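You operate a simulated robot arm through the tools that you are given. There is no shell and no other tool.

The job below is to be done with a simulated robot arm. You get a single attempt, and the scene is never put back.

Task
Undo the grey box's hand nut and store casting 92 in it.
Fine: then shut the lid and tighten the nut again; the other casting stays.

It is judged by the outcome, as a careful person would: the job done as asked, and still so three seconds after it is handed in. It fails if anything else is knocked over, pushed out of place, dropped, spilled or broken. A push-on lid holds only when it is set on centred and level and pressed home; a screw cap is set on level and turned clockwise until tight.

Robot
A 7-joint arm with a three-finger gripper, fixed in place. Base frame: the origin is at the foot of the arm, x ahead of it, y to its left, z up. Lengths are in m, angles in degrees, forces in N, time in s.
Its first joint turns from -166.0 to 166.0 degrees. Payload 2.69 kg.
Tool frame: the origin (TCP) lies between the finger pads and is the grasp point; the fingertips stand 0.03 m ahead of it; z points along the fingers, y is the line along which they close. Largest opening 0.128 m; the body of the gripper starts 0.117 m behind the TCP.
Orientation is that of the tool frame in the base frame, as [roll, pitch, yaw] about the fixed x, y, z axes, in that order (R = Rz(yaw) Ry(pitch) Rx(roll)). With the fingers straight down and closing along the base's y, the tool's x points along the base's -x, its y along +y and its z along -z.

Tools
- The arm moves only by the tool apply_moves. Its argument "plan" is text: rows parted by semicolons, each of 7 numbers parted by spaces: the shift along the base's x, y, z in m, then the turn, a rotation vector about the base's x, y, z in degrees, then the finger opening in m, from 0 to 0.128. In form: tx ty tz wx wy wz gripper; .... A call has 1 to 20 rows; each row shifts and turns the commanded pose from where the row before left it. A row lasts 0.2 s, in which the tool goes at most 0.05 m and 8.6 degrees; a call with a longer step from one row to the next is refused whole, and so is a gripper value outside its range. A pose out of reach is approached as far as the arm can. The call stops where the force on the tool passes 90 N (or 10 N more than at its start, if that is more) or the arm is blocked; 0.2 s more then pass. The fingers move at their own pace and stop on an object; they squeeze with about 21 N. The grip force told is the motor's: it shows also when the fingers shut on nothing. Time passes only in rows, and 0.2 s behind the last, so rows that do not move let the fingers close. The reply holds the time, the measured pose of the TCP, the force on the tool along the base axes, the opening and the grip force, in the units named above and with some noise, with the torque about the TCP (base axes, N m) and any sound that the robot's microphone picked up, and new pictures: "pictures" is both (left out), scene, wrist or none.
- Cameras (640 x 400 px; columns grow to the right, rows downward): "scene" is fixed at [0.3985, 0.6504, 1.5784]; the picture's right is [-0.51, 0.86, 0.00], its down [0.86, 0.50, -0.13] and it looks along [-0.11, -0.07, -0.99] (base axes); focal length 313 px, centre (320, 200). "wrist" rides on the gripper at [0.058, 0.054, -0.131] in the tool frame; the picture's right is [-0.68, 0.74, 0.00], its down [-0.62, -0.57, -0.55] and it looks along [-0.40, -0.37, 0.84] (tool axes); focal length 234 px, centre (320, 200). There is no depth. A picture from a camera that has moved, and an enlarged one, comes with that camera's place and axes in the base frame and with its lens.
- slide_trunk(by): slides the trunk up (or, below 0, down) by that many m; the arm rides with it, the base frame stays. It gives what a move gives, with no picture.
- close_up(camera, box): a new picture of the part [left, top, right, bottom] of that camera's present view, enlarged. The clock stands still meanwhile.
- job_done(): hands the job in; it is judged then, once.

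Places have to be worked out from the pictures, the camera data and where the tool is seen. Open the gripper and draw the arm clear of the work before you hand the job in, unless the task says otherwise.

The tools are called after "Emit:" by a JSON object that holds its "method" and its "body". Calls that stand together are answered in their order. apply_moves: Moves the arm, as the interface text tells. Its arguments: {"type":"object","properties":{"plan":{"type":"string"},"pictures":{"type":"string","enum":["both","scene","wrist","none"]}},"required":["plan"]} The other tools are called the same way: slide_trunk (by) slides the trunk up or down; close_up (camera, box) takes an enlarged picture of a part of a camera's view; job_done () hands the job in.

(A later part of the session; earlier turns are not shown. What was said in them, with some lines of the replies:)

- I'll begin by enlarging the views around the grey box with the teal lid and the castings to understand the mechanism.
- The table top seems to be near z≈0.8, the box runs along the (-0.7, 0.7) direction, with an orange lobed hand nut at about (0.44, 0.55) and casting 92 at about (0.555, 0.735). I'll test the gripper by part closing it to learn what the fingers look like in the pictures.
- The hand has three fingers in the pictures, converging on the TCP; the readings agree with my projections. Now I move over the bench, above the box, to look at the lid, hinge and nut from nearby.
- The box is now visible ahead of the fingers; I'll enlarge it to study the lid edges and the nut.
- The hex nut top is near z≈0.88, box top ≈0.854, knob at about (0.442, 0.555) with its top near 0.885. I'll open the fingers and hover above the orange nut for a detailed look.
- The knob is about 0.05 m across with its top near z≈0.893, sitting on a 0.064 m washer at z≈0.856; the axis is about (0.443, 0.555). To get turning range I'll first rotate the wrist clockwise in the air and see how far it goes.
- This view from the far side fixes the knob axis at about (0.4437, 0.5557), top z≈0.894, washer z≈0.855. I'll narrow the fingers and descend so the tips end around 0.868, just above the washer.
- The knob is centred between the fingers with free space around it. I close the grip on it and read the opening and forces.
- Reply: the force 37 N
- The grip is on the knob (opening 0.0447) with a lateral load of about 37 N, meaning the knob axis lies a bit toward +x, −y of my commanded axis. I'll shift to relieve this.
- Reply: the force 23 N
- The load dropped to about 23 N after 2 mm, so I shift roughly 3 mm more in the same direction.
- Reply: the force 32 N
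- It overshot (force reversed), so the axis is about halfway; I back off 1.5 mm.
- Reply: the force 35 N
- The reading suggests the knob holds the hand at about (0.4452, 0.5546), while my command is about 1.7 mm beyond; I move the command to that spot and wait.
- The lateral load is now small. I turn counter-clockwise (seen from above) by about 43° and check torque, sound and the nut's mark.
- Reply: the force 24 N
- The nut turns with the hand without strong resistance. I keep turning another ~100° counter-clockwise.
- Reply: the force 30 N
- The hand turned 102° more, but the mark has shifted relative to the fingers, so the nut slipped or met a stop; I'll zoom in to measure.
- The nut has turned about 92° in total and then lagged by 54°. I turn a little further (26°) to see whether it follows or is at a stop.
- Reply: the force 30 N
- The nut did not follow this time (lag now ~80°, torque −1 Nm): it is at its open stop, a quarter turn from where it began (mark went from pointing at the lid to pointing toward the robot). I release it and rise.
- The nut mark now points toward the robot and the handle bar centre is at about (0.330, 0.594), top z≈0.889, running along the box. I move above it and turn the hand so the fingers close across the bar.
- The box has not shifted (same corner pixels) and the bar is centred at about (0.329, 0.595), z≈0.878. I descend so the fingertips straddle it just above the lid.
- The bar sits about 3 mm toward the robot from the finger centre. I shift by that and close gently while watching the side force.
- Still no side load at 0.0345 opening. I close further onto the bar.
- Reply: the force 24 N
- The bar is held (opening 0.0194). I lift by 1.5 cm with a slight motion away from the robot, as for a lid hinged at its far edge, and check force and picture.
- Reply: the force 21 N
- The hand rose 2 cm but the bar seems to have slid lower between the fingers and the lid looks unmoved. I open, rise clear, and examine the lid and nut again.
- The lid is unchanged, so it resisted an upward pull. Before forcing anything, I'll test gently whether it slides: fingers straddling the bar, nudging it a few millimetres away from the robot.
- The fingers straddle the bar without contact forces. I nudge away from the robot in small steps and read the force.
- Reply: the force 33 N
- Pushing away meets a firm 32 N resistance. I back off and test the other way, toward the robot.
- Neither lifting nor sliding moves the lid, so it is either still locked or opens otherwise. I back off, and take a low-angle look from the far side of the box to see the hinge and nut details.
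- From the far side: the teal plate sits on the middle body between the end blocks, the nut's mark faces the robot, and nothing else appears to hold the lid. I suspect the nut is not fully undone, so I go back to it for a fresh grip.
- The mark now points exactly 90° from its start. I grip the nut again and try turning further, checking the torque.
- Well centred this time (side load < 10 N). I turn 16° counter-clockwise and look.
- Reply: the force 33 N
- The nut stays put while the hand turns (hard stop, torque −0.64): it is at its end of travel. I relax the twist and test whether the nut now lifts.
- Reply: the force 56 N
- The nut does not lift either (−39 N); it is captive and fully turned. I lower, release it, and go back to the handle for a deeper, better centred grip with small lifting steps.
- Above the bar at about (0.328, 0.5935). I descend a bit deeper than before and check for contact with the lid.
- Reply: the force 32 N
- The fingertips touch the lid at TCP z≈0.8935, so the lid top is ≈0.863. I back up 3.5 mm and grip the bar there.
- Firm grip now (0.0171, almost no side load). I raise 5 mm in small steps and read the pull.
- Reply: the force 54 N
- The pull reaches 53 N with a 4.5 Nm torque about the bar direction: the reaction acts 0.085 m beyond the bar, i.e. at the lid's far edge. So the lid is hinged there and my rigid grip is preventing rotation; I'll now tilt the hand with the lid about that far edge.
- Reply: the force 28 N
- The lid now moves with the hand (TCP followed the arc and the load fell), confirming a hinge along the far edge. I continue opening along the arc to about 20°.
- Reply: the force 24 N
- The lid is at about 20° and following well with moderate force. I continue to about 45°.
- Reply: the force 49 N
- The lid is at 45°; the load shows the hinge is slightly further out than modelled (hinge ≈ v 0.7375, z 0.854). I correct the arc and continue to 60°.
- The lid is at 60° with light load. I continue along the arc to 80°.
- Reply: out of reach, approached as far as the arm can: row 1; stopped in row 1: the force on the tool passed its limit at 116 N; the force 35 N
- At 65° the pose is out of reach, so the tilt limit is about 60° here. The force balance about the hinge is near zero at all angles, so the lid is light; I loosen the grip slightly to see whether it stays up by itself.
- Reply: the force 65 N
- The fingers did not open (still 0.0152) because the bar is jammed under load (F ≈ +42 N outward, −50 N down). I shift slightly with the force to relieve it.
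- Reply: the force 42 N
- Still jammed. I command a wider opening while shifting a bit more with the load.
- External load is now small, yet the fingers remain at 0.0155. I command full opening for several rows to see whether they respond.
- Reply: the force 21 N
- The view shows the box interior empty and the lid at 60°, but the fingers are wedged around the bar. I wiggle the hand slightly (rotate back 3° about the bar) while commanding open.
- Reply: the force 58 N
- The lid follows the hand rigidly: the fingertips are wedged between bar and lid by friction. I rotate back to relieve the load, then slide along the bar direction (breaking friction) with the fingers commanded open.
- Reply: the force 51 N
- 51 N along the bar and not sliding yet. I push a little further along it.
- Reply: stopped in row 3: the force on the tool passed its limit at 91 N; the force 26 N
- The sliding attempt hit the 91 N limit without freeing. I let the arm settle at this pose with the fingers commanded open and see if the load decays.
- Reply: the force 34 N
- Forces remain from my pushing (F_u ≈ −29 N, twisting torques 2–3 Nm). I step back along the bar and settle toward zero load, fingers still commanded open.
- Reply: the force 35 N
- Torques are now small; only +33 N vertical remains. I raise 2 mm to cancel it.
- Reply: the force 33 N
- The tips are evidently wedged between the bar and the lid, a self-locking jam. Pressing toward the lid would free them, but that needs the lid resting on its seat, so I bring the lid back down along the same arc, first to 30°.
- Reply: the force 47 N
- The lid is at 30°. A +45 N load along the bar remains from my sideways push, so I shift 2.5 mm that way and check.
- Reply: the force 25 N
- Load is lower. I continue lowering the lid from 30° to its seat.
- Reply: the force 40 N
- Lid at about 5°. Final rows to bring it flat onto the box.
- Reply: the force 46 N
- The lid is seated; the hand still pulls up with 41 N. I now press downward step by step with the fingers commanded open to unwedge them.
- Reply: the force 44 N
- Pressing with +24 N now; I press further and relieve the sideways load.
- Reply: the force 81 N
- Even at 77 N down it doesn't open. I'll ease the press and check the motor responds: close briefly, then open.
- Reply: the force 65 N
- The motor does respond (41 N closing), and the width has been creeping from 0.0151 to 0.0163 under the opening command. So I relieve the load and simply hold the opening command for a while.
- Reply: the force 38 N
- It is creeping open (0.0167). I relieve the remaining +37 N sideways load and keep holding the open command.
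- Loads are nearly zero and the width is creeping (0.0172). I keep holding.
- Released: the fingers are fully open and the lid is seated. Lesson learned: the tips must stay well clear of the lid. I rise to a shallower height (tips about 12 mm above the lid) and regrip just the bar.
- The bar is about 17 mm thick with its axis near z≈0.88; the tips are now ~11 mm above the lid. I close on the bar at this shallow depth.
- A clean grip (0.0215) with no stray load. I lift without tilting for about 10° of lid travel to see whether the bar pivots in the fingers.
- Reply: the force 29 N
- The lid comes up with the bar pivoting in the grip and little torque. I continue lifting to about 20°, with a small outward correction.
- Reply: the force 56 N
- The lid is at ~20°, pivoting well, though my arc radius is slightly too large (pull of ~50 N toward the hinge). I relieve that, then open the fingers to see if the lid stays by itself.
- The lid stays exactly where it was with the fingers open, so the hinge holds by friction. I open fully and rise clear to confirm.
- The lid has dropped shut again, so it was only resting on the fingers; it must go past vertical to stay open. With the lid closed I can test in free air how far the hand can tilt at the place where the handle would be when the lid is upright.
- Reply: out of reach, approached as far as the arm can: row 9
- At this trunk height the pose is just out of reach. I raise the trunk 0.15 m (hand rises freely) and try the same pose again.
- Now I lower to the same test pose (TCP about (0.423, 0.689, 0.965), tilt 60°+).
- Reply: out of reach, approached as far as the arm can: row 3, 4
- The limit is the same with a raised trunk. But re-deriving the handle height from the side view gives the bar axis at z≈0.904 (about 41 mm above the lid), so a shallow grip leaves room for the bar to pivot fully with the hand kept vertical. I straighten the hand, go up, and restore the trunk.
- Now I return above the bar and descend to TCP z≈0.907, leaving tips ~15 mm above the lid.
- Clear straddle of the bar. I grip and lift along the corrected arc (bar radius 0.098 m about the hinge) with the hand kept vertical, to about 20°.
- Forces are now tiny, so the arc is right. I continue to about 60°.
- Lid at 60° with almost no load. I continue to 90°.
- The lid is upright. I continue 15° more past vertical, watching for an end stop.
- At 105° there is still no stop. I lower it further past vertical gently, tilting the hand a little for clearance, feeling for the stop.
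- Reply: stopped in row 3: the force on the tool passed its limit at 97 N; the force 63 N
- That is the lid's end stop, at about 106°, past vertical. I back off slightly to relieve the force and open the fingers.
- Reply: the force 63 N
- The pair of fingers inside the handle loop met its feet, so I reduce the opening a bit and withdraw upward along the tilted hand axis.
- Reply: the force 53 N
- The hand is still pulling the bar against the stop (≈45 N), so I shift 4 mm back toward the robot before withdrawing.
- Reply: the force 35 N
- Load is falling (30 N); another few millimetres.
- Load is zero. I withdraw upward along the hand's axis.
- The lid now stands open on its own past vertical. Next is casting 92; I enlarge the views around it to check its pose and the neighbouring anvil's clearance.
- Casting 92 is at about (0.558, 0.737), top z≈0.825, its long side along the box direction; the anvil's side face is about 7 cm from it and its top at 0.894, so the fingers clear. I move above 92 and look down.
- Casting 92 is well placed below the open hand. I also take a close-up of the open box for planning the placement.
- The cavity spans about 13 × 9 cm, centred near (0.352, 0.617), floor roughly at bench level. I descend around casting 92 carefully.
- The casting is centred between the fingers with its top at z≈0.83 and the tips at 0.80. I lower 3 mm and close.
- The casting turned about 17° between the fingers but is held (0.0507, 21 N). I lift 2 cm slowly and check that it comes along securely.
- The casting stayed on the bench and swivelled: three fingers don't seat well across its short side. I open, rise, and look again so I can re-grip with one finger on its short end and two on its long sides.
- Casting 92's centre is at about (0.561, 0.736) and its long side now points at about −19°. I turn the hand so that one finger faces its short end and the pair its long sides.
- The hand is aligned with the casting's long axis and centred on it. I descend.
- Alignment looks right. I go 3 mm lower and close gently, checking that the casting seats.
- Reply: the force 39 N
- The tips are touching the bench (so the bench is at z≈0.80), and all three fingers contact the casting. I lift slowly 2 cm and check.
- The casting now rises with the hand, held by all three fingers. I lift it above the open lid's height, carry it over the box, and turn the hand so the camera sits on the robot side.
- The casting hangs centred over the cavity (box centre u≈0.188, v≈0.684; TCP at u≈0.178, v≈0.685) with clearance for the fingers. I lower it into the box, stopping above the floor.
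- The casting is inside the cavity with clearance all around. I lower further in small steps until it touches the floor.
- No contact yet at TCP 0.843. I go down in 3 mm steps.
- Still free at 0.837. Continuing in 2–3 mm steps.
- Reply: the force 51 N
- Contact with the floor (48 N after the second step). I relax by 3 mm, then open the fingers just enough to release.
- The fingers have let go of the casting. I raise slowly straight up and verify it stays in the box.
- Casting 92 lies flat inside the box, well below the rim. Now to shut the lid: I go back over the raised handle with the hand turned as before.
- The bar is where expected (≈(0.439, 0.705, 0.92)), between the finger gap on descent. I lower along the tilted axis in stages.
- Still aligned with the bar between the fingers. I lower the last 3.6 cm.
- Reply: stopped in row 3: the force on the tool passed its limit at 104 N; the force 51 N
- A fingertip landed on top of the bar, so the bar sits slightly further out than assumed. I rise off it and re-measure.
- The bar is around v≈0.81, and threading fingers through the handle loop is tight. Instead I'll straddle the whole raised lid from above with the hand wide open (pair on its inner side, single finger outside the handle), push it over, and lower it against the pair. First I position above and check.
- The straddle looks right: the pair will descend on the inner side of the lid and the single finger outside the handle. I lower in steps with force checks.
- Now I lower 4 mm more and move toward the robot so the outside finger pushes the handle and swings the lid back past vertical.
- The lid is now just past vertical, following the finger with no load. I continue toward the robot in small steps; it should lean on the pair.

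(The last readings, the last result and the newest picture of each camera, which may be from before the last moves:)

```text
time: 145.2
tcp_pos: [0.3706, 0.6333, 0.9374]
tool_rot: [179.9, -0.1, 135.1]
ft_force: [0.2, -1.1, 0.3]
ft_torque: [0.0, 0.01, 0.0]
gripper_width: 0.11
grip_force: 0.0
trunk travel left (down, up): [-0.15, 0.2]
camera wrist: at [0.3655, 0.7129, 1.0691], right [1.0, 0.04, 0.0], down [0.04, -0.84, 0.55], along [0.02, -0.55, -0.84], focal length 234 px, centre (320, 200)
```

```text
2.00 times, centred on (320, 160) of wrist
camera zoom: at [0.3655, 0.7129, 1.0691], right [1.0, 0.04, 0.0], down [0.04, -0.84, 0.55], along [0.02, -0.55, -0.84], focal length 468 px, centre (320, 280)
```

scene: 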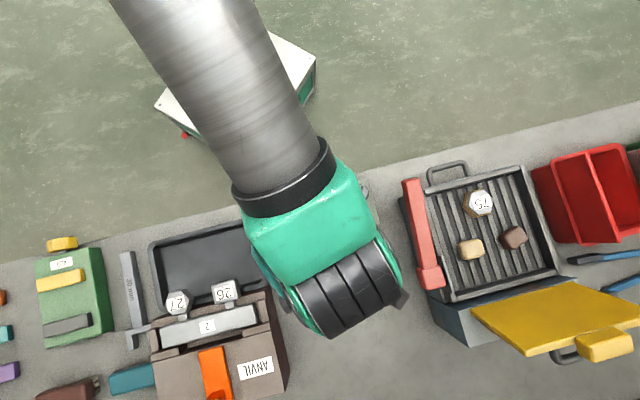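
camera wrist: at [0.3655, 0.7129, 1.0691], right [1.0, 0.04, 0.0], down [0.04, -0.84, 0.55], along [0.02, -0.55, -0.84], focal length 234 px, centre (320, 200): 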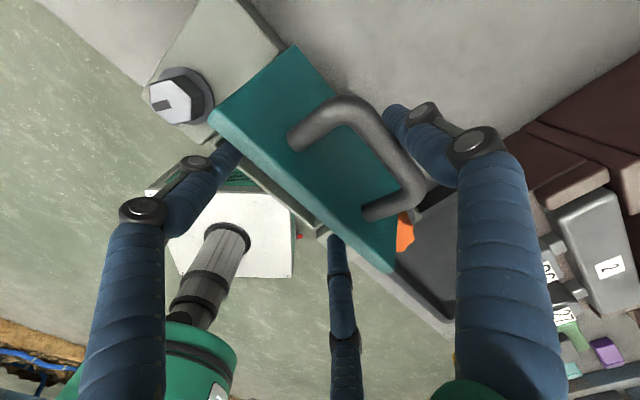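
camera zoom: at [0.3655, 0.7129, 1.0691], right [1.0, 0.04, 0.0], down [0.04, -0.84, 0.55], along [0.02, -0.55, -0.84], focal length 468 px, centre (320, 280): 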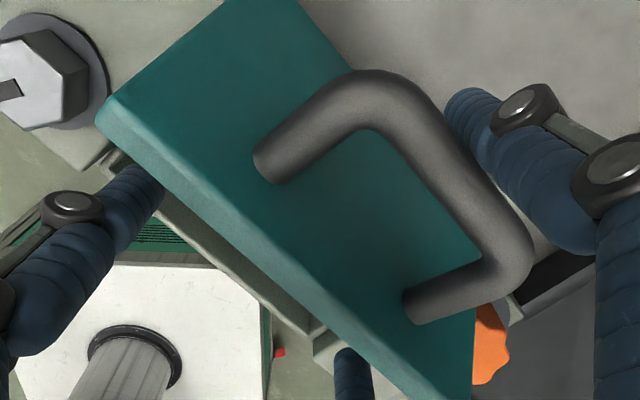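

The lid follows gently at about 65°. I continue toward the robot while lowering the hand, letting the free edge slide down along the pair.

Emit:
{"method": "apply_moves", "body": {"plan": "-0.0053 -0.0053 -0.003 0 0 0 0.11; -0.0053 -0.0053 -0.003 0 0 0 0.11; -0.0053 -0.0053 -0.004 0 0 0 0.11; -0.0053 -0.0053 -0.005 0 0 0 0.11; 0 0 0 0 0 0 0.11", "pictures": "wrist"}}

Emit:
{"method": "close_up", "body": {"camera": "wrist", "box": [180, 60, 460, 260]}}

```text
time: 146.4
tcp_pos: [0.348, 0.6124, 0.9207]
tool_rot: [180.0, 0.0, 135.0]
ft_force: [0.4, -0.1, 0.3]
ft_torque: [0.0, 0.0, -0.04]
gripper_width: 0.1102
grip_force: 0.1
trunk travel left (down, up): [-0.15, 0.2]
camera wrist: at [0.3438, 0.6924, 1.0526], right [1.0, 0.04, 0.0], down [0.04, -0.84, 0.55], along [0.02, -0.55, -0.84], focal length 234 px, centre (320, 200)
```

wrist: 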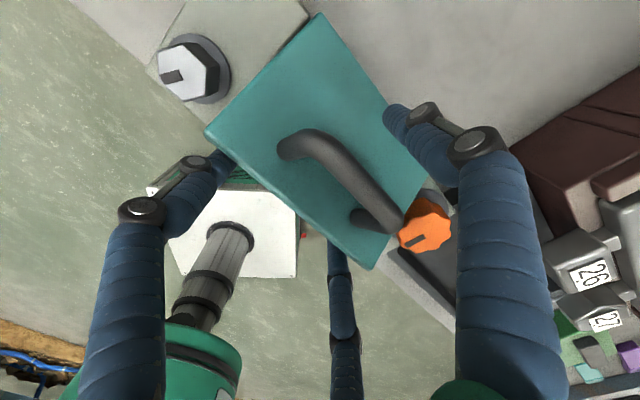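

```text
2.00 times, centred on (320, 160) of wrist
camera zoom: at [0.3438, 0.6924, 1.0526], right [1.0, 0.04, 0.0], down [0.04, -0.84, 0.55], along [0.02, -0.55, -0.84], focal length 468 px, centre (320, 280)
```

zoom: 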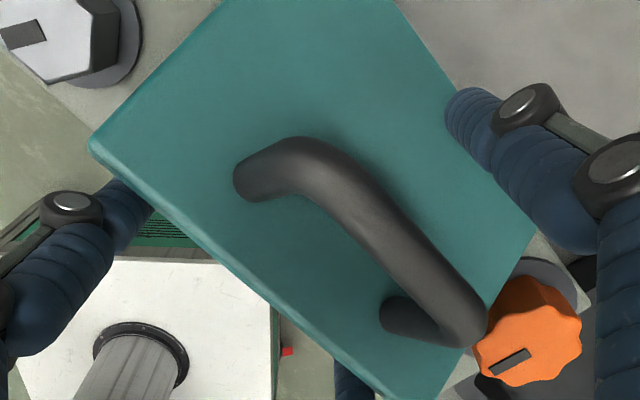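

The lid is at roughly 35°, its edge resting on the pair. I continue out and down so it closes the last part gently.

Emit:
{"method": "apply_moves", "body": {"plan": "-0.0036 -0.0036 -0.004 0 0 0 0.11; -0.0036 -0.0036 -0.005 0 0 0 0.11; -0.0036 -0.0036 -0.005 0 0 0 0.11; 0 0 0 0 0 0 0.11", "pictures": "wrist"}}

Emit:
{"method": "close_up", "body": {"camera": "wrist", "box": [180, 60, 460, 260]}}

```text
time: 147.4
tcp_pos: [0.3376, 0.6023, 0.9082]
tool_rot: [179.9, -0.1, 135.0]
ft_force: [-0.3, -0.4, -0.2]
ft_torque: [-0.03, 0.02, -0.05]
gripper_width: 0.1101
grip_force: 0.5
trunk travel left (down, up): [-0.15, 0.2]
camera wrist: at [0.3333, 0.6817, 1.0405], right [1.0, 0.04, 0.0], down [0.04, -0.84, 0.55], along [0.02, -0.55, -0.84], focal length 234 px, centre (320, 200)
```

wrist: 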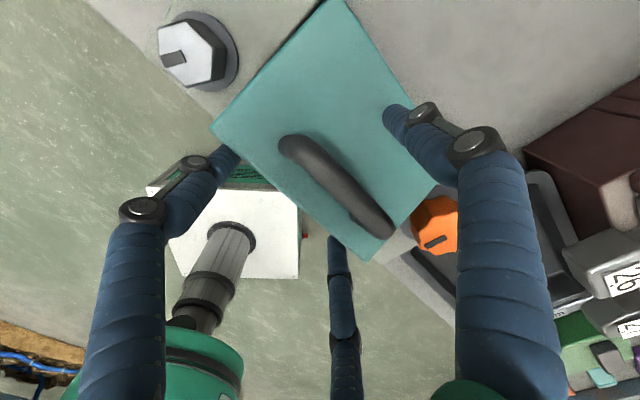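

```text
2.00 times, centred on (320, 160) of wrist
camera zoom: at [0.3333, 0.6817, 1.0405], right [1.0, 0.04, 0.0], down [0.04, -0.84, 0.55], along [0.02, -0.55, -0.84], focal length 468 px, centre (320, 280)
```

zoom: 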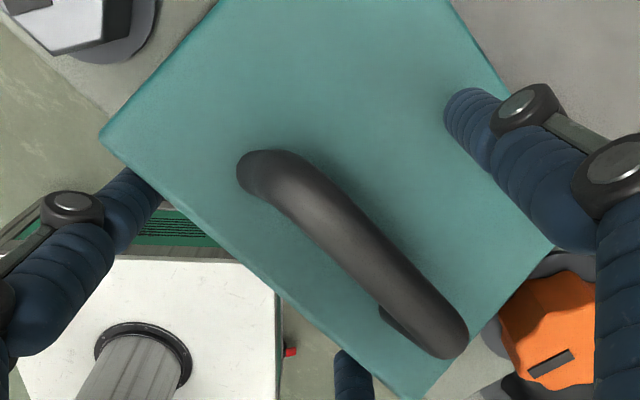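

About 20° left. I keep withdrawing toward the robot so the lid settles onto the rim.

Emit:
{"method": "apply_moves", "body": {"plan": "-0.0036 -0.0036 -0.003 0 0 0 0.11; -0.0036 -0.0036 -0.002 0 0 0 0.11; -0.0036 -0.0036 0 0 0 0 0.11; -0.0036 -0.0036 0 0 0 0 0.11; 0 0 0 0 0 0 0.11", "pictures": "wrist"}}

Emit:
{"method": "close_up", "body": {"camera": "wrist", "box": [180, 60, 460, 260]}}

```text
time: 148.6
tcp_pos: [0.3222, 0.5879, 0.9051]
tool_rot: [179.9, -0.1, 135.1]
ft_force: [0.1, 0.0, 0.4]
ft_torque: [-0.03, 0.0, -0.03]
gripper_width: 0.1099
grip_force: 0.1
trunk travel left (down, up): [-0.15, 0.2]
camera wrist: at [0.3191, 0.6665, 1.0361], right [1.0, 0.04, 0.0], down [0.04, -0.84, 0.55], along [0.02, -0.55, -0.84], focal length 234 px, centre (320, 200)
```

wrist: 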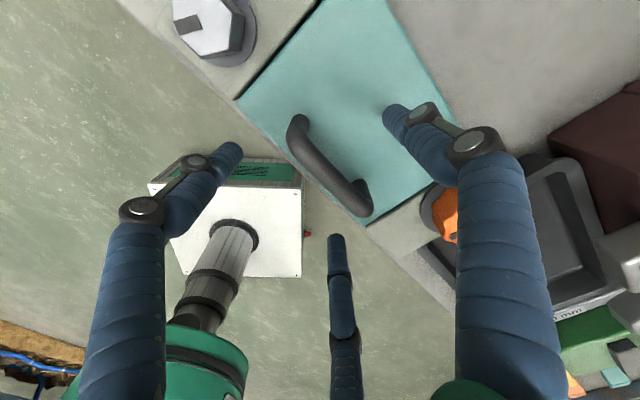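

```text
2.00 times, centred on (320, 160) of wrist
camera zoom: at [0.3191, 0.6665, 1.0361], right [1.0, 0.04, 0.0], down [0.04, -0.84, 0.55], along [0.02, -0.55, -0.84], focal length 468 px, centre (320, 280)
```

zoom: 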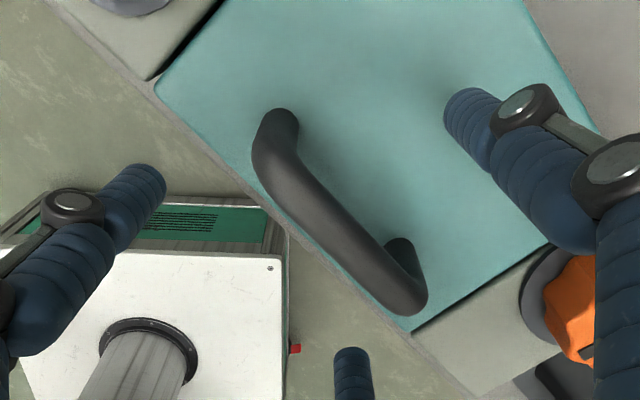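

The lid is shut. I rise, move over the hand nut, and turn the wrist counter-clockwise in the air so I have room to tighten clockwise.

Emit:
{"method": "apply_moves", "body": {"plan": "0 0 0.03 0 0 0 0.11; 0 0 0.04 0 0 0 0.11; 0 0 0.05 0 0 0 0.1; 0.0245 -0.0066 0 0 0 8.4 0.085; 0.0245 -0.0066 0 0 0 8.4 0.085; 0.0245 -0.0066 0 0 0 8.4 0.085; 0.0245 -0.0066 0 0 0 8.4 0.085; 0.0248 -0.0066 0 0 0 8.4 0.085; 0 0 0 0 0 8.4 0.085; 0 0 0 0 0 8.4 0.085; 0 0 0 0 0 8.4 0.085; 0 0 0 0 0 8.4 0.085; 0 0 0 0 0 8.4 0.085; 0 0 0 0 0 8.4 0.085; 0 0 0 0 0 8.4 0.085; 0 0 0 0 0 0 0.085", "pictures": "both"}}

Emit:
{"method": "close_up", "body": {"camera": "wrist", "box": [220, 60, 420, 200]}}

Emit:
{"method": "close_up", "body": {"camera": "scene", "box": [240, 160, 400, 260]}}

```text
time: 152.0
tcp_pos: [0.4475, 0.5552, 1.0242]
tool_rot: [179.9, -0.2, -124.2]
ft_force: [-0.5, -0.7, -0.1]
ft_torque: [0.01, -0.01, 0.03]
gripper_width: 0.0849
grip_force: 0.0
trunk travel left (down, up): [-0.15, 0.2]
camera wrist: at [0.3696, 0.5374, 1.1557], right [-0.23, 0.97, 0.0], down [0.82, 0.19, 0.55], along [0.53, 0.13, -0.84], focal length 234 px, centre (320, 200)
```

scene: 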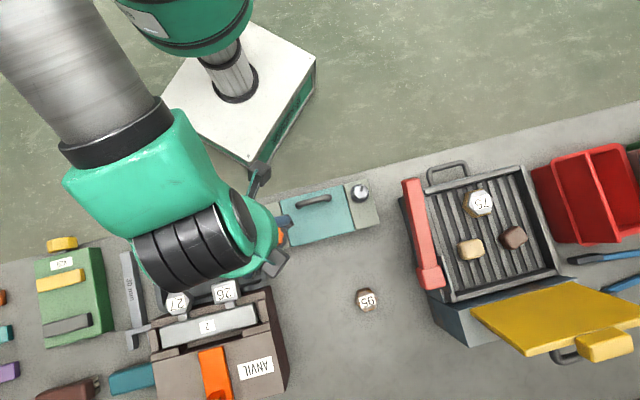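
wrist: 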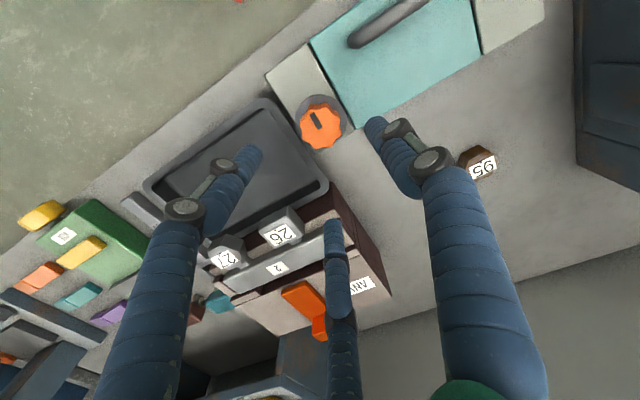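

```text
2.86 times, centred on (320, 130) of wrist
camera zoom: at [0.3696, 0.5374, 1.1557], right [-0.23, 0.97, 0.0], down [0.82, 0.19, 0.55], along [0.53, 0.13, -0.84], focal length 669 px, centre (320, 400)
```

zoom: 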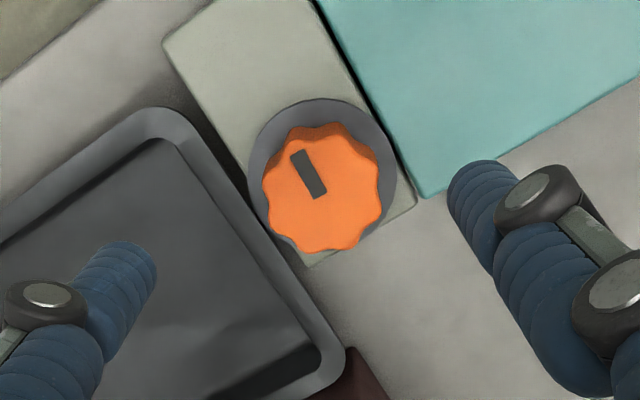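

```text
4.00 times, centred on (320, 210) of scene
camera zoom: at [0.3985, 0.6504, 1.5784], right [-0.51, 0.86, 0.0], down [0.86, 0.5, -0.13], along [-0.11, -0.07, -0.99], focal length 1253 px, centre (320, 160)
```

zoom: 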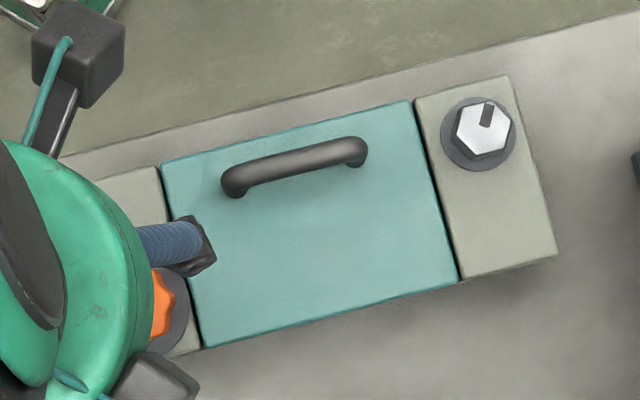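

The lid is back in its original closed position. The nut is about 2 mm toward the robot from the hand axis; I correct that and descend onto it.

Emit:
{"method": "apply_moves", "body": {"plan": "-0.0022 0.0003 -0.04 0 0 0 0.085; 0 0 -0.04 0 0 0 0.085; 0 0 -0.03 0 0 0 0.085; 0 0 -0.012 0 0 0 0.085; 0 0 -0.006 0 0 0 0.07; 0 0 0 0 0 0 0.055; 0 0 0 0 0 0 0.04; 0 0 0 0 0 0 0.03; 0 0 0 0 0 0 0.03", "pictures": "wrist"}}

```text
time: 154.0
tcp_pos: [0.4453, 0.5549, 0.8971]
tool_rot: [179.8, -0.1, -124.2]
ft_force: [3.7, 1.9, -2.4]
ft_torque: [0.19, -0.18, 0.0]
gripper_width: 0.0448
grip_force: 45.1
trunk travel left (down, up): [-0.15, 0.2]
camera wrist: at [0.3668, 0.5366, 1.0287], right [-0.23, 0.97, 0.0], down [0.82, 0.19, 0.55], along [0.53, 0.13, -0.84], focal length 234 px, centre (320, 200)
```

wrist: 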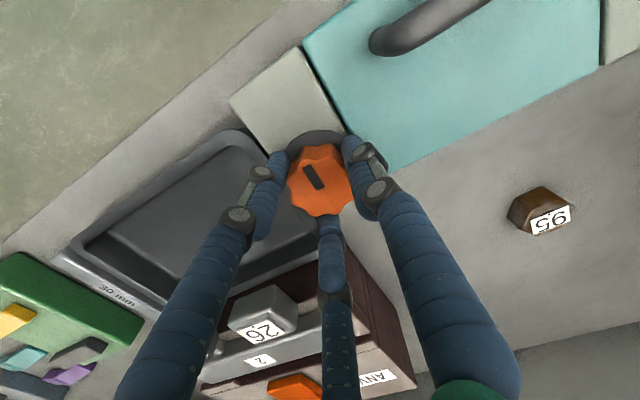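

Well centred with a firm grip. I turn clockwise about 85° first.

Emit:
{"method": "apply_moves", "body": {"plan": "0 0 0 0 0 -6 0.02; 0 0 0 0 0 -8 0.02; 0 0 0 0 0 -8 0.02; 0 0 0 0 0 -8 0.02; 0 0 0 0 0 -8 0.02; 0 0 0 0 0 -8 0.02; 0 0 0 0 0 -8 0.02; 0 0 0 0 0 -8 0.02; 0 0 0 0 0 -8 0.02; 0 0 0 0 0 -8 0.02; 0 0 0 0 0 -6 0.02; 0 0 0 0 0 0 0.02", "pictures": "wrist"}}

Emit:
{"method": "close_up", "body": {"camera": "wrist", "box": [220, 100, 420, 240]}}

```text
time: 156.6
tcp_pos: [0.4437, 0.555, 0.8971]
tool_rot: [179.7, -0.2, 151.8]
ft_force: [-24.7, 22.2, 13.0]
ft_torque: [0.88, 0.71, 0.01]
gripper_width: 0.0448
grip_force: 45.3
trunk travel left (down, up): [-0.15, 0.2]
camera wrist: at [0.4167, 0.6301, 1.0286], right [0.94, 0.33, 0.0], down [0.27, -0.79, 0.55], along [0.18, -0.52, -0.84], focal length 234 px, centre (320, 200)
```

wrist: 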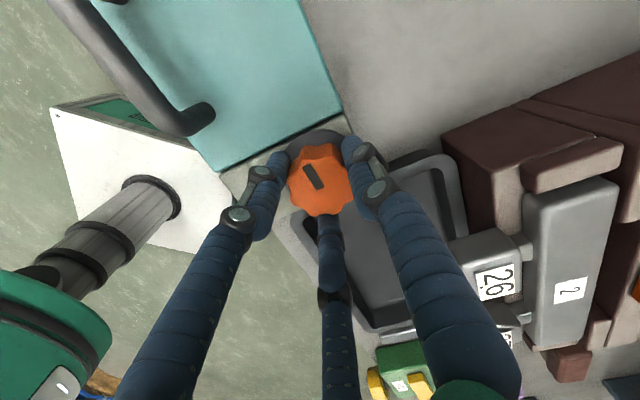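

```text
2.86 times, centred on (320, 170) of wrist
camera zoom: at [0.4167, 0.6301, 1.0286], right [0.94, 0.33, 0.0], down [0.27, -0.79, 0.55], along [0.18, -0.52, -0.84], focal length 669 px, centre (320, 286)
```

zoom: 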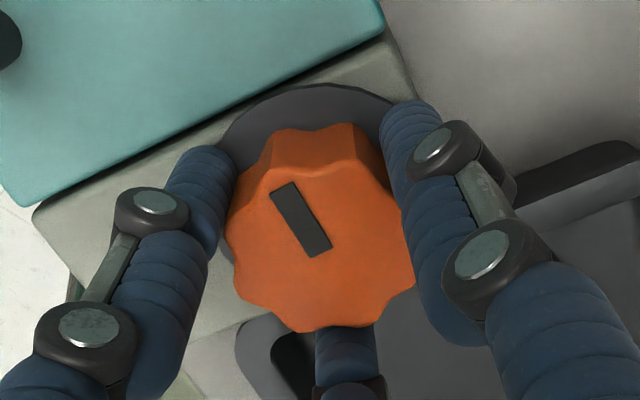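

The nut followed all the way (84°). I continue clockwise until it becomes tight.

Emit:
{"method": "apply_moves", "body": {"plan": "0 0 0 0 0 -4 0.02; 0 0 0 0 0 -4 0.02; 0 0 0 0 0 -4 0.02; 0 0 0 0 0 0 0.02", "pictures": "wrist"}}

Emit:
{"method": "close_up", "body": {"camera": "wrist", "box": [220, 100, 420, 240]}}

```text
time: 157.6
tcp_pos: [0.4451, 0.5553, 0.8948]
tool_rot: [179.9, -0.2, 139.8]
ft_force: [-6.0, 18.3, 2.9]
ft_torque: [0.78, -0.2, -0.04]
gripper_width: 0.0444
grip_force: 45.1
trunk travel left (down, up): [-0.15, 0.2]
camera wrist: at [0.434, 0.6347, 1.0278], right [0.99, 0.13, 0.0], down [0.1, -0.83, 0.55], along [0.07, -0.54, -0.84], focal length 234 px, centre (320, 200)
```

wrist: 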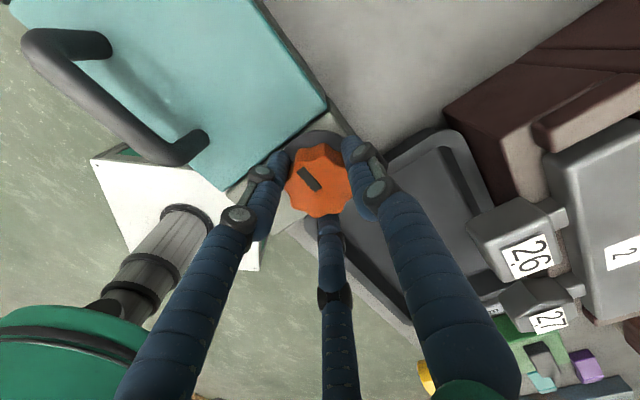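

```text
2.86 times, centred on (320, 170) of wrist
camera zoom: at [0.434, 0.6347, 1.0278], right [0.99, 0.13, 0.0], down [0.1, -0.83, 0.55], along [0.07, -0.54, -0.84], focal length 669 px, centre (320, 286)
```

zoom: 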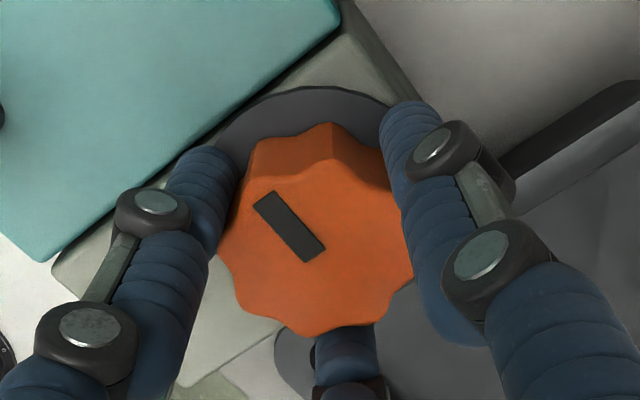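

The nut has stopped following (mark now pointing at the lid as at the start), so it is at its tight stop. I turn a little more to make sure it is tight and read the torque.

Emit:
{"method": "apply_moves", "body": {"plan": "0 0 0 0 0 -4 0.02; 0 0 0 0 0 -4 0.02; 0 0 0 0 0 -4 0.02; 0 0 0 0 0 -4 0.02", "pictures": "wrist"}}

Emit:
{"method": "close_up", "body": {"camera": "wrist", "box": [220, 100, 420, 240]}}

```text
time: 158.6
tcp_pos: [0.445, 0.5543, 0.8952]
tool_rot: [179.9, -0.1, 123.8]
ft_force: [13.1, 1.1, 7.1]
ft_torque: [-0.11, -0.31, 0.17]
gripper_width: 0.0446
grip_force: 44.7
trunk travel left (down, up): [-0.15, 0.2]
camera wrist: at [0.4561, 0.6331, 1.0274], right [0.99, -0.15, 0.0], down [-0.13, -0.83, 0.55], along [-0.08, -0.54, -0.84], focal length 234 px, centre (320, 200)
```

wrist: 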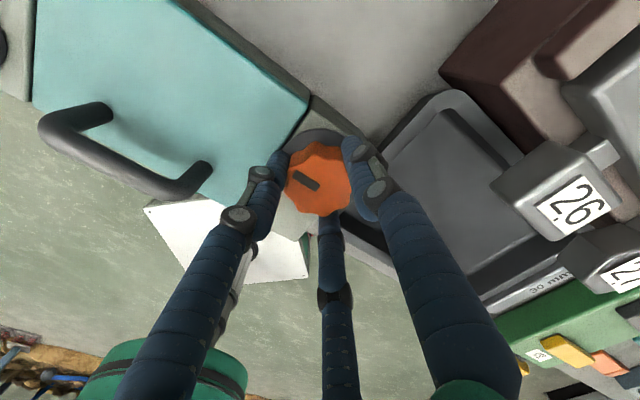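

```text
2.86 times, centred on (320, 170) of wrist
camera zoom: at [0.4561, 0.6331, 1.0274], right [0.99, -0.15, 0.0], down [-0.13, -0.83, 0.55], along [-0.08, -0.54, -0.84], focal length 669 px, centre (320, 286)
```

zoom: 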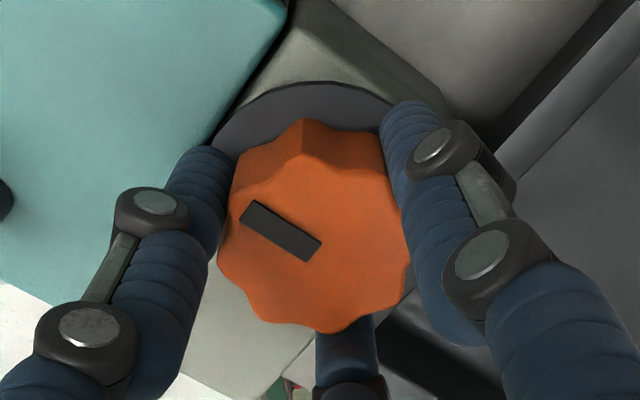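

The mark stays put (≈137°) while the hand turns, so the nut is at its stop. I give one more firm clockwise pull to be sure it is fully home.

Emit:
{"method": "apply_moves", "body": {"plan": "0 0 0 0 0 -8.5 0.0; 0 0 0 0 0 -8.5 0.0; 0 0 0 0 0 -8.5 0.0", "pictures": "wrist"}}

Emit:
{"method": "close_up", "body": {"camera": "wrist", "box": [220, 100, 420, 240]}}

```text
time: 159.4
tcp_pos: [0.4455, 0.5561, 0.8956]
tool_rot: [179.8, -0.2, 98.3]
ft_force: [13.1, 14.4, -3.9]
ft_torque: [0.53, -0.48, 0.9]
gripper_width: 0.0447
grip_force: 45.1
trunk travel left (down, up): [-0.15, 0.2]
camera wrist: at [0.4882, 0.6215, 1.0271], right [0.83, -0.56, 0.0], down [-0.47, -0.69, 0.55], along [-0.31, -0.45, -0.84], focal length 234 px, centre (320, 200)
```

wrist: 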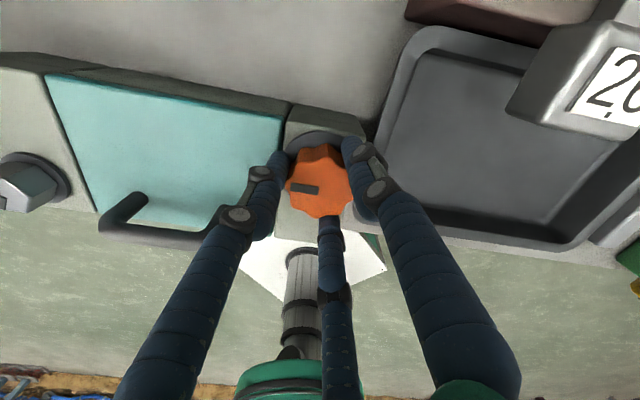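

```text
2.86 times, centred on (320, 170) of wrist
camera zoom: at [0.4882, 0.6215, 1.0271], right [0.83, -0.56, 0.0], down [-0.47, -0.69, 0.55], along [-0.31, -0.45, -0.84], focal length 669 px, centre (320, 286)
```

zoom: 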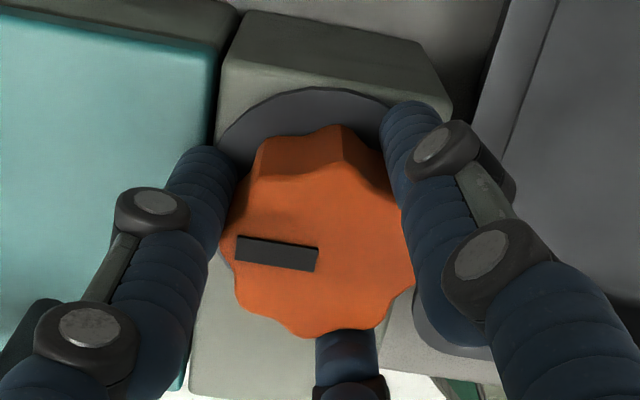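

Torque +0.9 Nm and the mark is back exactly at its starting direction (≈135°): the nut is tight. I release, rise straight up, and move clear.

Emit:
{"method": "apply_moves", "body": {"plan": "0 0 0 0 0 0 0.07; 0 0 0 0 0 0 0.085; 0 0 0.02 0 0 0 0.085; 0 0 0.03 0 0 0 0.085; 0 0 0.04 0 0 0 0.085; 0 0 0.05 0 0 0 0.085; 0 0 0.03 0 0 0 0.085; 0 0 0 0 0 0 0.085", "pictures": "both"}}

Emit:
{"method": "close_up", "body": {"camera": "wrist", "box": [220, 60, 420, 200]}}

```text
time: 161.2
tcp_pos: [0.442, 0.5577, 1.0657]
tool_rot: [180.0, -0.1, 98.3]
ft_force: [1.0, -0.8, -0.6]
ft_torque: [0.02, -0.01, 0.01]
gripper_width: 0.0847
grip_force: 0.0
trunk travel left (down, up): [-0.15, 0.2]
camera wrist: at [0.486, 0.6236, 1.1968], right [0.83, -0.56, 0.0], down [-0.47, -0.69, 0.55], along [-0.31, -0.45, -0.84], focal length 234 px, centre (320, 200)
```

scene: 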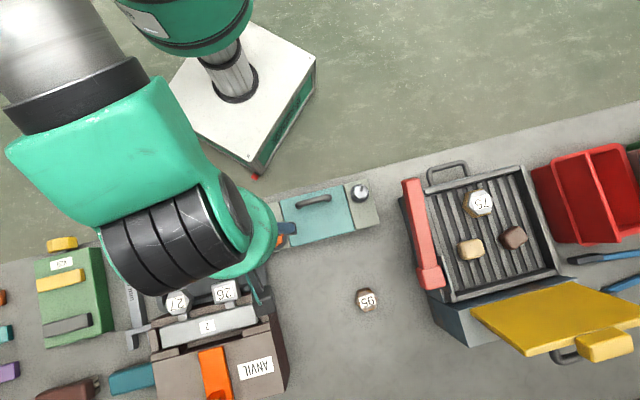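
wrist: 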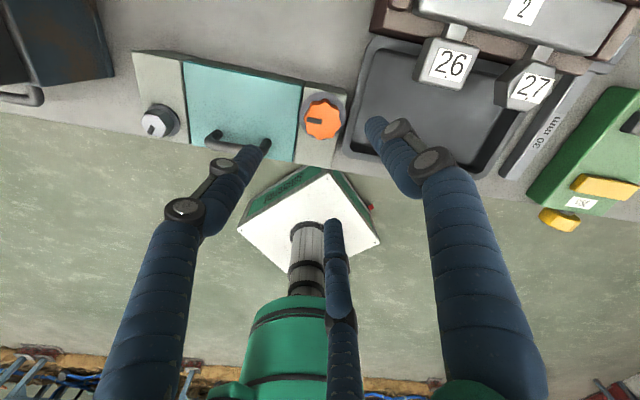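

```text
2.86 times, centred on (320, 130) of wrist
camera zoom: at [0.486, 0.6236, 1.1968], right [0.83, -0.56, 0.0], down [-0.47, -0.69, 0.55], along [-0.31, -0.45, -0.84], focal length 669 px, centre (320, 400)
```

zoom: 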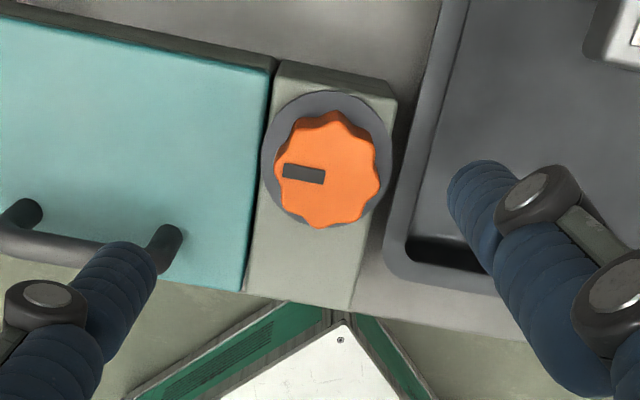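

The nut's mark points at the lid again as at the start, and the lid is closed. I draw the arm back toward its starting pose and open the gripper.

Emit:
{"method": "apply_moves", "body": {"plan": "0 0 0.04 0 0 8.2 0.085; -0.012 -0.01 0.04 0 0 8.2 0.1; -0.013 -0.0105 0.04 0 0 8.2 0.128; -0.013 -0.0105 0.01 0 0 8.2 0.128; -0.013 -0.0105 0 0 0 8.2 0.128; -0.013 -0.0105 0 0 0 8.2 0.128; -0.013 -0.0105 0 0 0 8.2 0.128; -0.013 -0.0105 0 0 0 8.2 0.128; -0.013 -0.0105 0 0 0 8.2 0.128; -0.013 -0.0105 0 0 0 8.2 0.128; 0 0 0 0 0 0 0.128; 0 0 0 0 0 0 0.128", "pictures": "both"}}

Emit:
{"method": "close_up", "body": {"camera": "scene", "box": [240, 160, 400, 260]}}

Emit:
{"method": "close_up", "body": {"camera": "scene", "box": [280, 270, 400, 345]}}

Emit:
{"method": "close_up", "body": {"camera": "scene", "box": [130, 200, 310, 400]}}

```text
time: 163.8
tcp_pos: [0.3274, 0.4604, 1.1951]
tool_rot: [179.9, -0.2, -179.6]
ft_force: [0.6, 0.3, 1.0]
ft_torque: [0.01, -0.02, 0.0]
gripper_width: 0.1279
grip_force: 0.1
trunk travel left (down, up): [-0.15, 0.2]
camera wrist: at [0.2689, 0.5144, 1.327], right [0.67, 0.74, 0.0], down [0.62, -0.56, 0.55], along [0.4, -0.37, -0.84], focal length 234 px, centre (320, 200)
```

scene: 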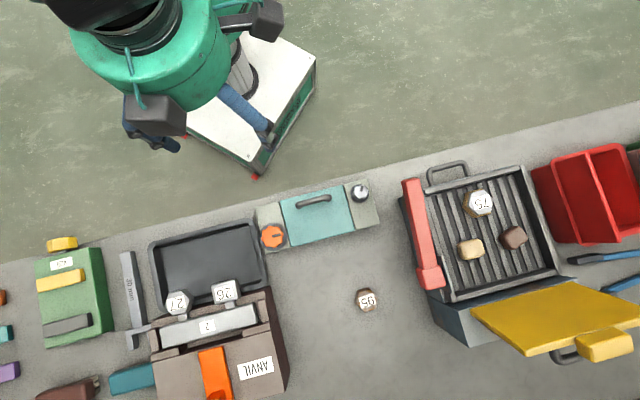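
wrist: 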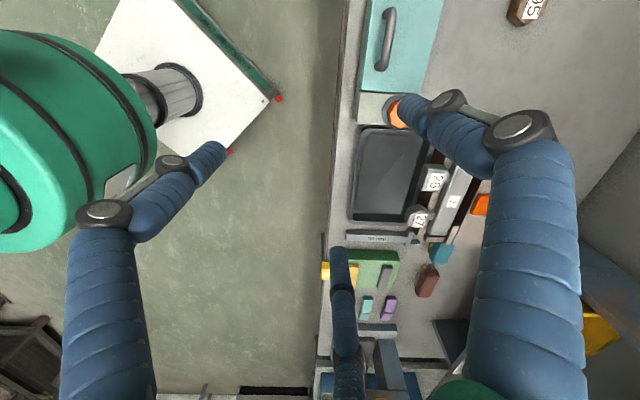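

```text
4.00 times, centred on (320, 210) of scene
camera zoom: at [0.3985, 0.6504, 1.5784], right [-0.51, 0.86, 0.0], down [0.86, 0.5, -0.13], along [-0.11, -0.07, -0.99], focal length 1253 px, centre (320, 160)
```

zoom: 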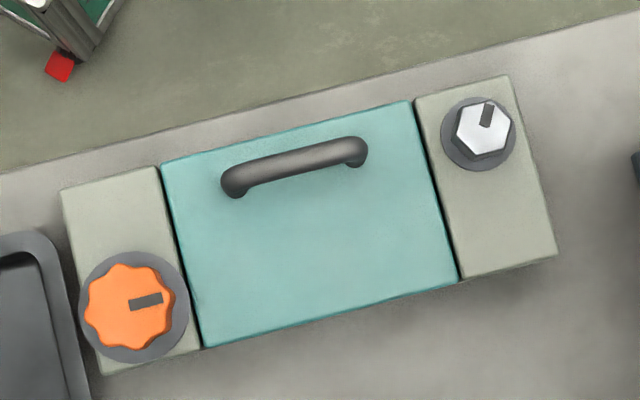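

```text
5.33 times, centred on (340, 308) of scene
camera zoom: at [0.3985, 0.6504, 1.5784], right [-0.51, 0.86, 0.0], down [0.86, 0.5, -0.13], along [-0.11, -0.07, -0.99], focal length 1671 px, centre (213, -373)
```

zoom: 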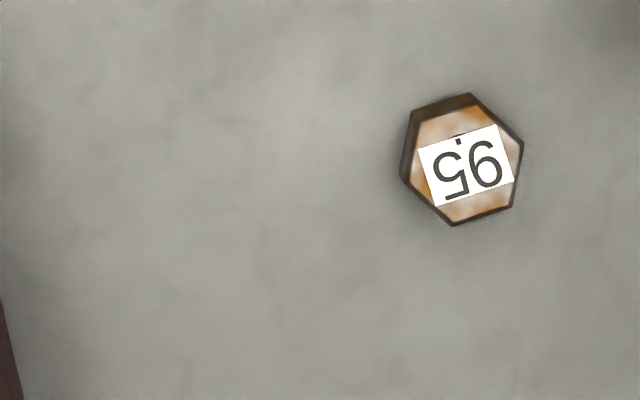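

```text
2.00 times, centred on (220, 300) of scene
camera zoom: at [0.3985, 0.6504, 1.5784], right [-0.51, 0.86, 0.0], down [0.86, 0.5, -0.13], along [-0.11, -0.07, -0.99], focal length 626 px, centre (520, 0)
```

zoom: 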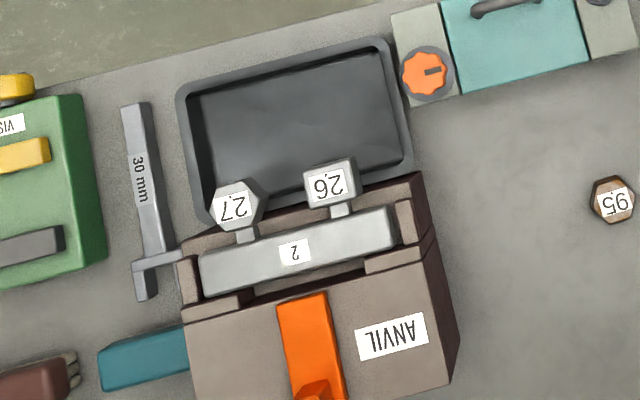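

Everything matches the starting scene: the lid is closed, the nut's mark is back in its tight position, and casting 95 and the tools are untouched. Casting 92 is inside the box, and the arm is clear with the gripper open, so I hand in the job.

Emit:
{"method": "job_done", "body": {}}

```text
The job is handed in.
```

Casting 92 is in the grey box, the lid is shut, and the hand nut is tight again. Casting 95 stayed where it was.

- **Nut:** It needed a quarter turn each way. It is back against its clockwise stop, with its mark pointing at the lid as it did at the start.
- **Lid:** It sits exactly where it was before I opened it. My first grip on the handle jammed in it. I lowered the lid, freed the fingers and tried again. One later fingertip contact on the handle stopped at the force limit (about 100 N). Neither left any visible damage.
- **Casting 92:** My first grip on it slipped and turned it on the bench, so I picked it up again at a different angle. It lies flat on the floor of the box, below the rim.
- **Surroundings:** The final close-ups show the box, the nearby tools and the anvil in their original positions. The arm is back near its starting pose with the gripper open.
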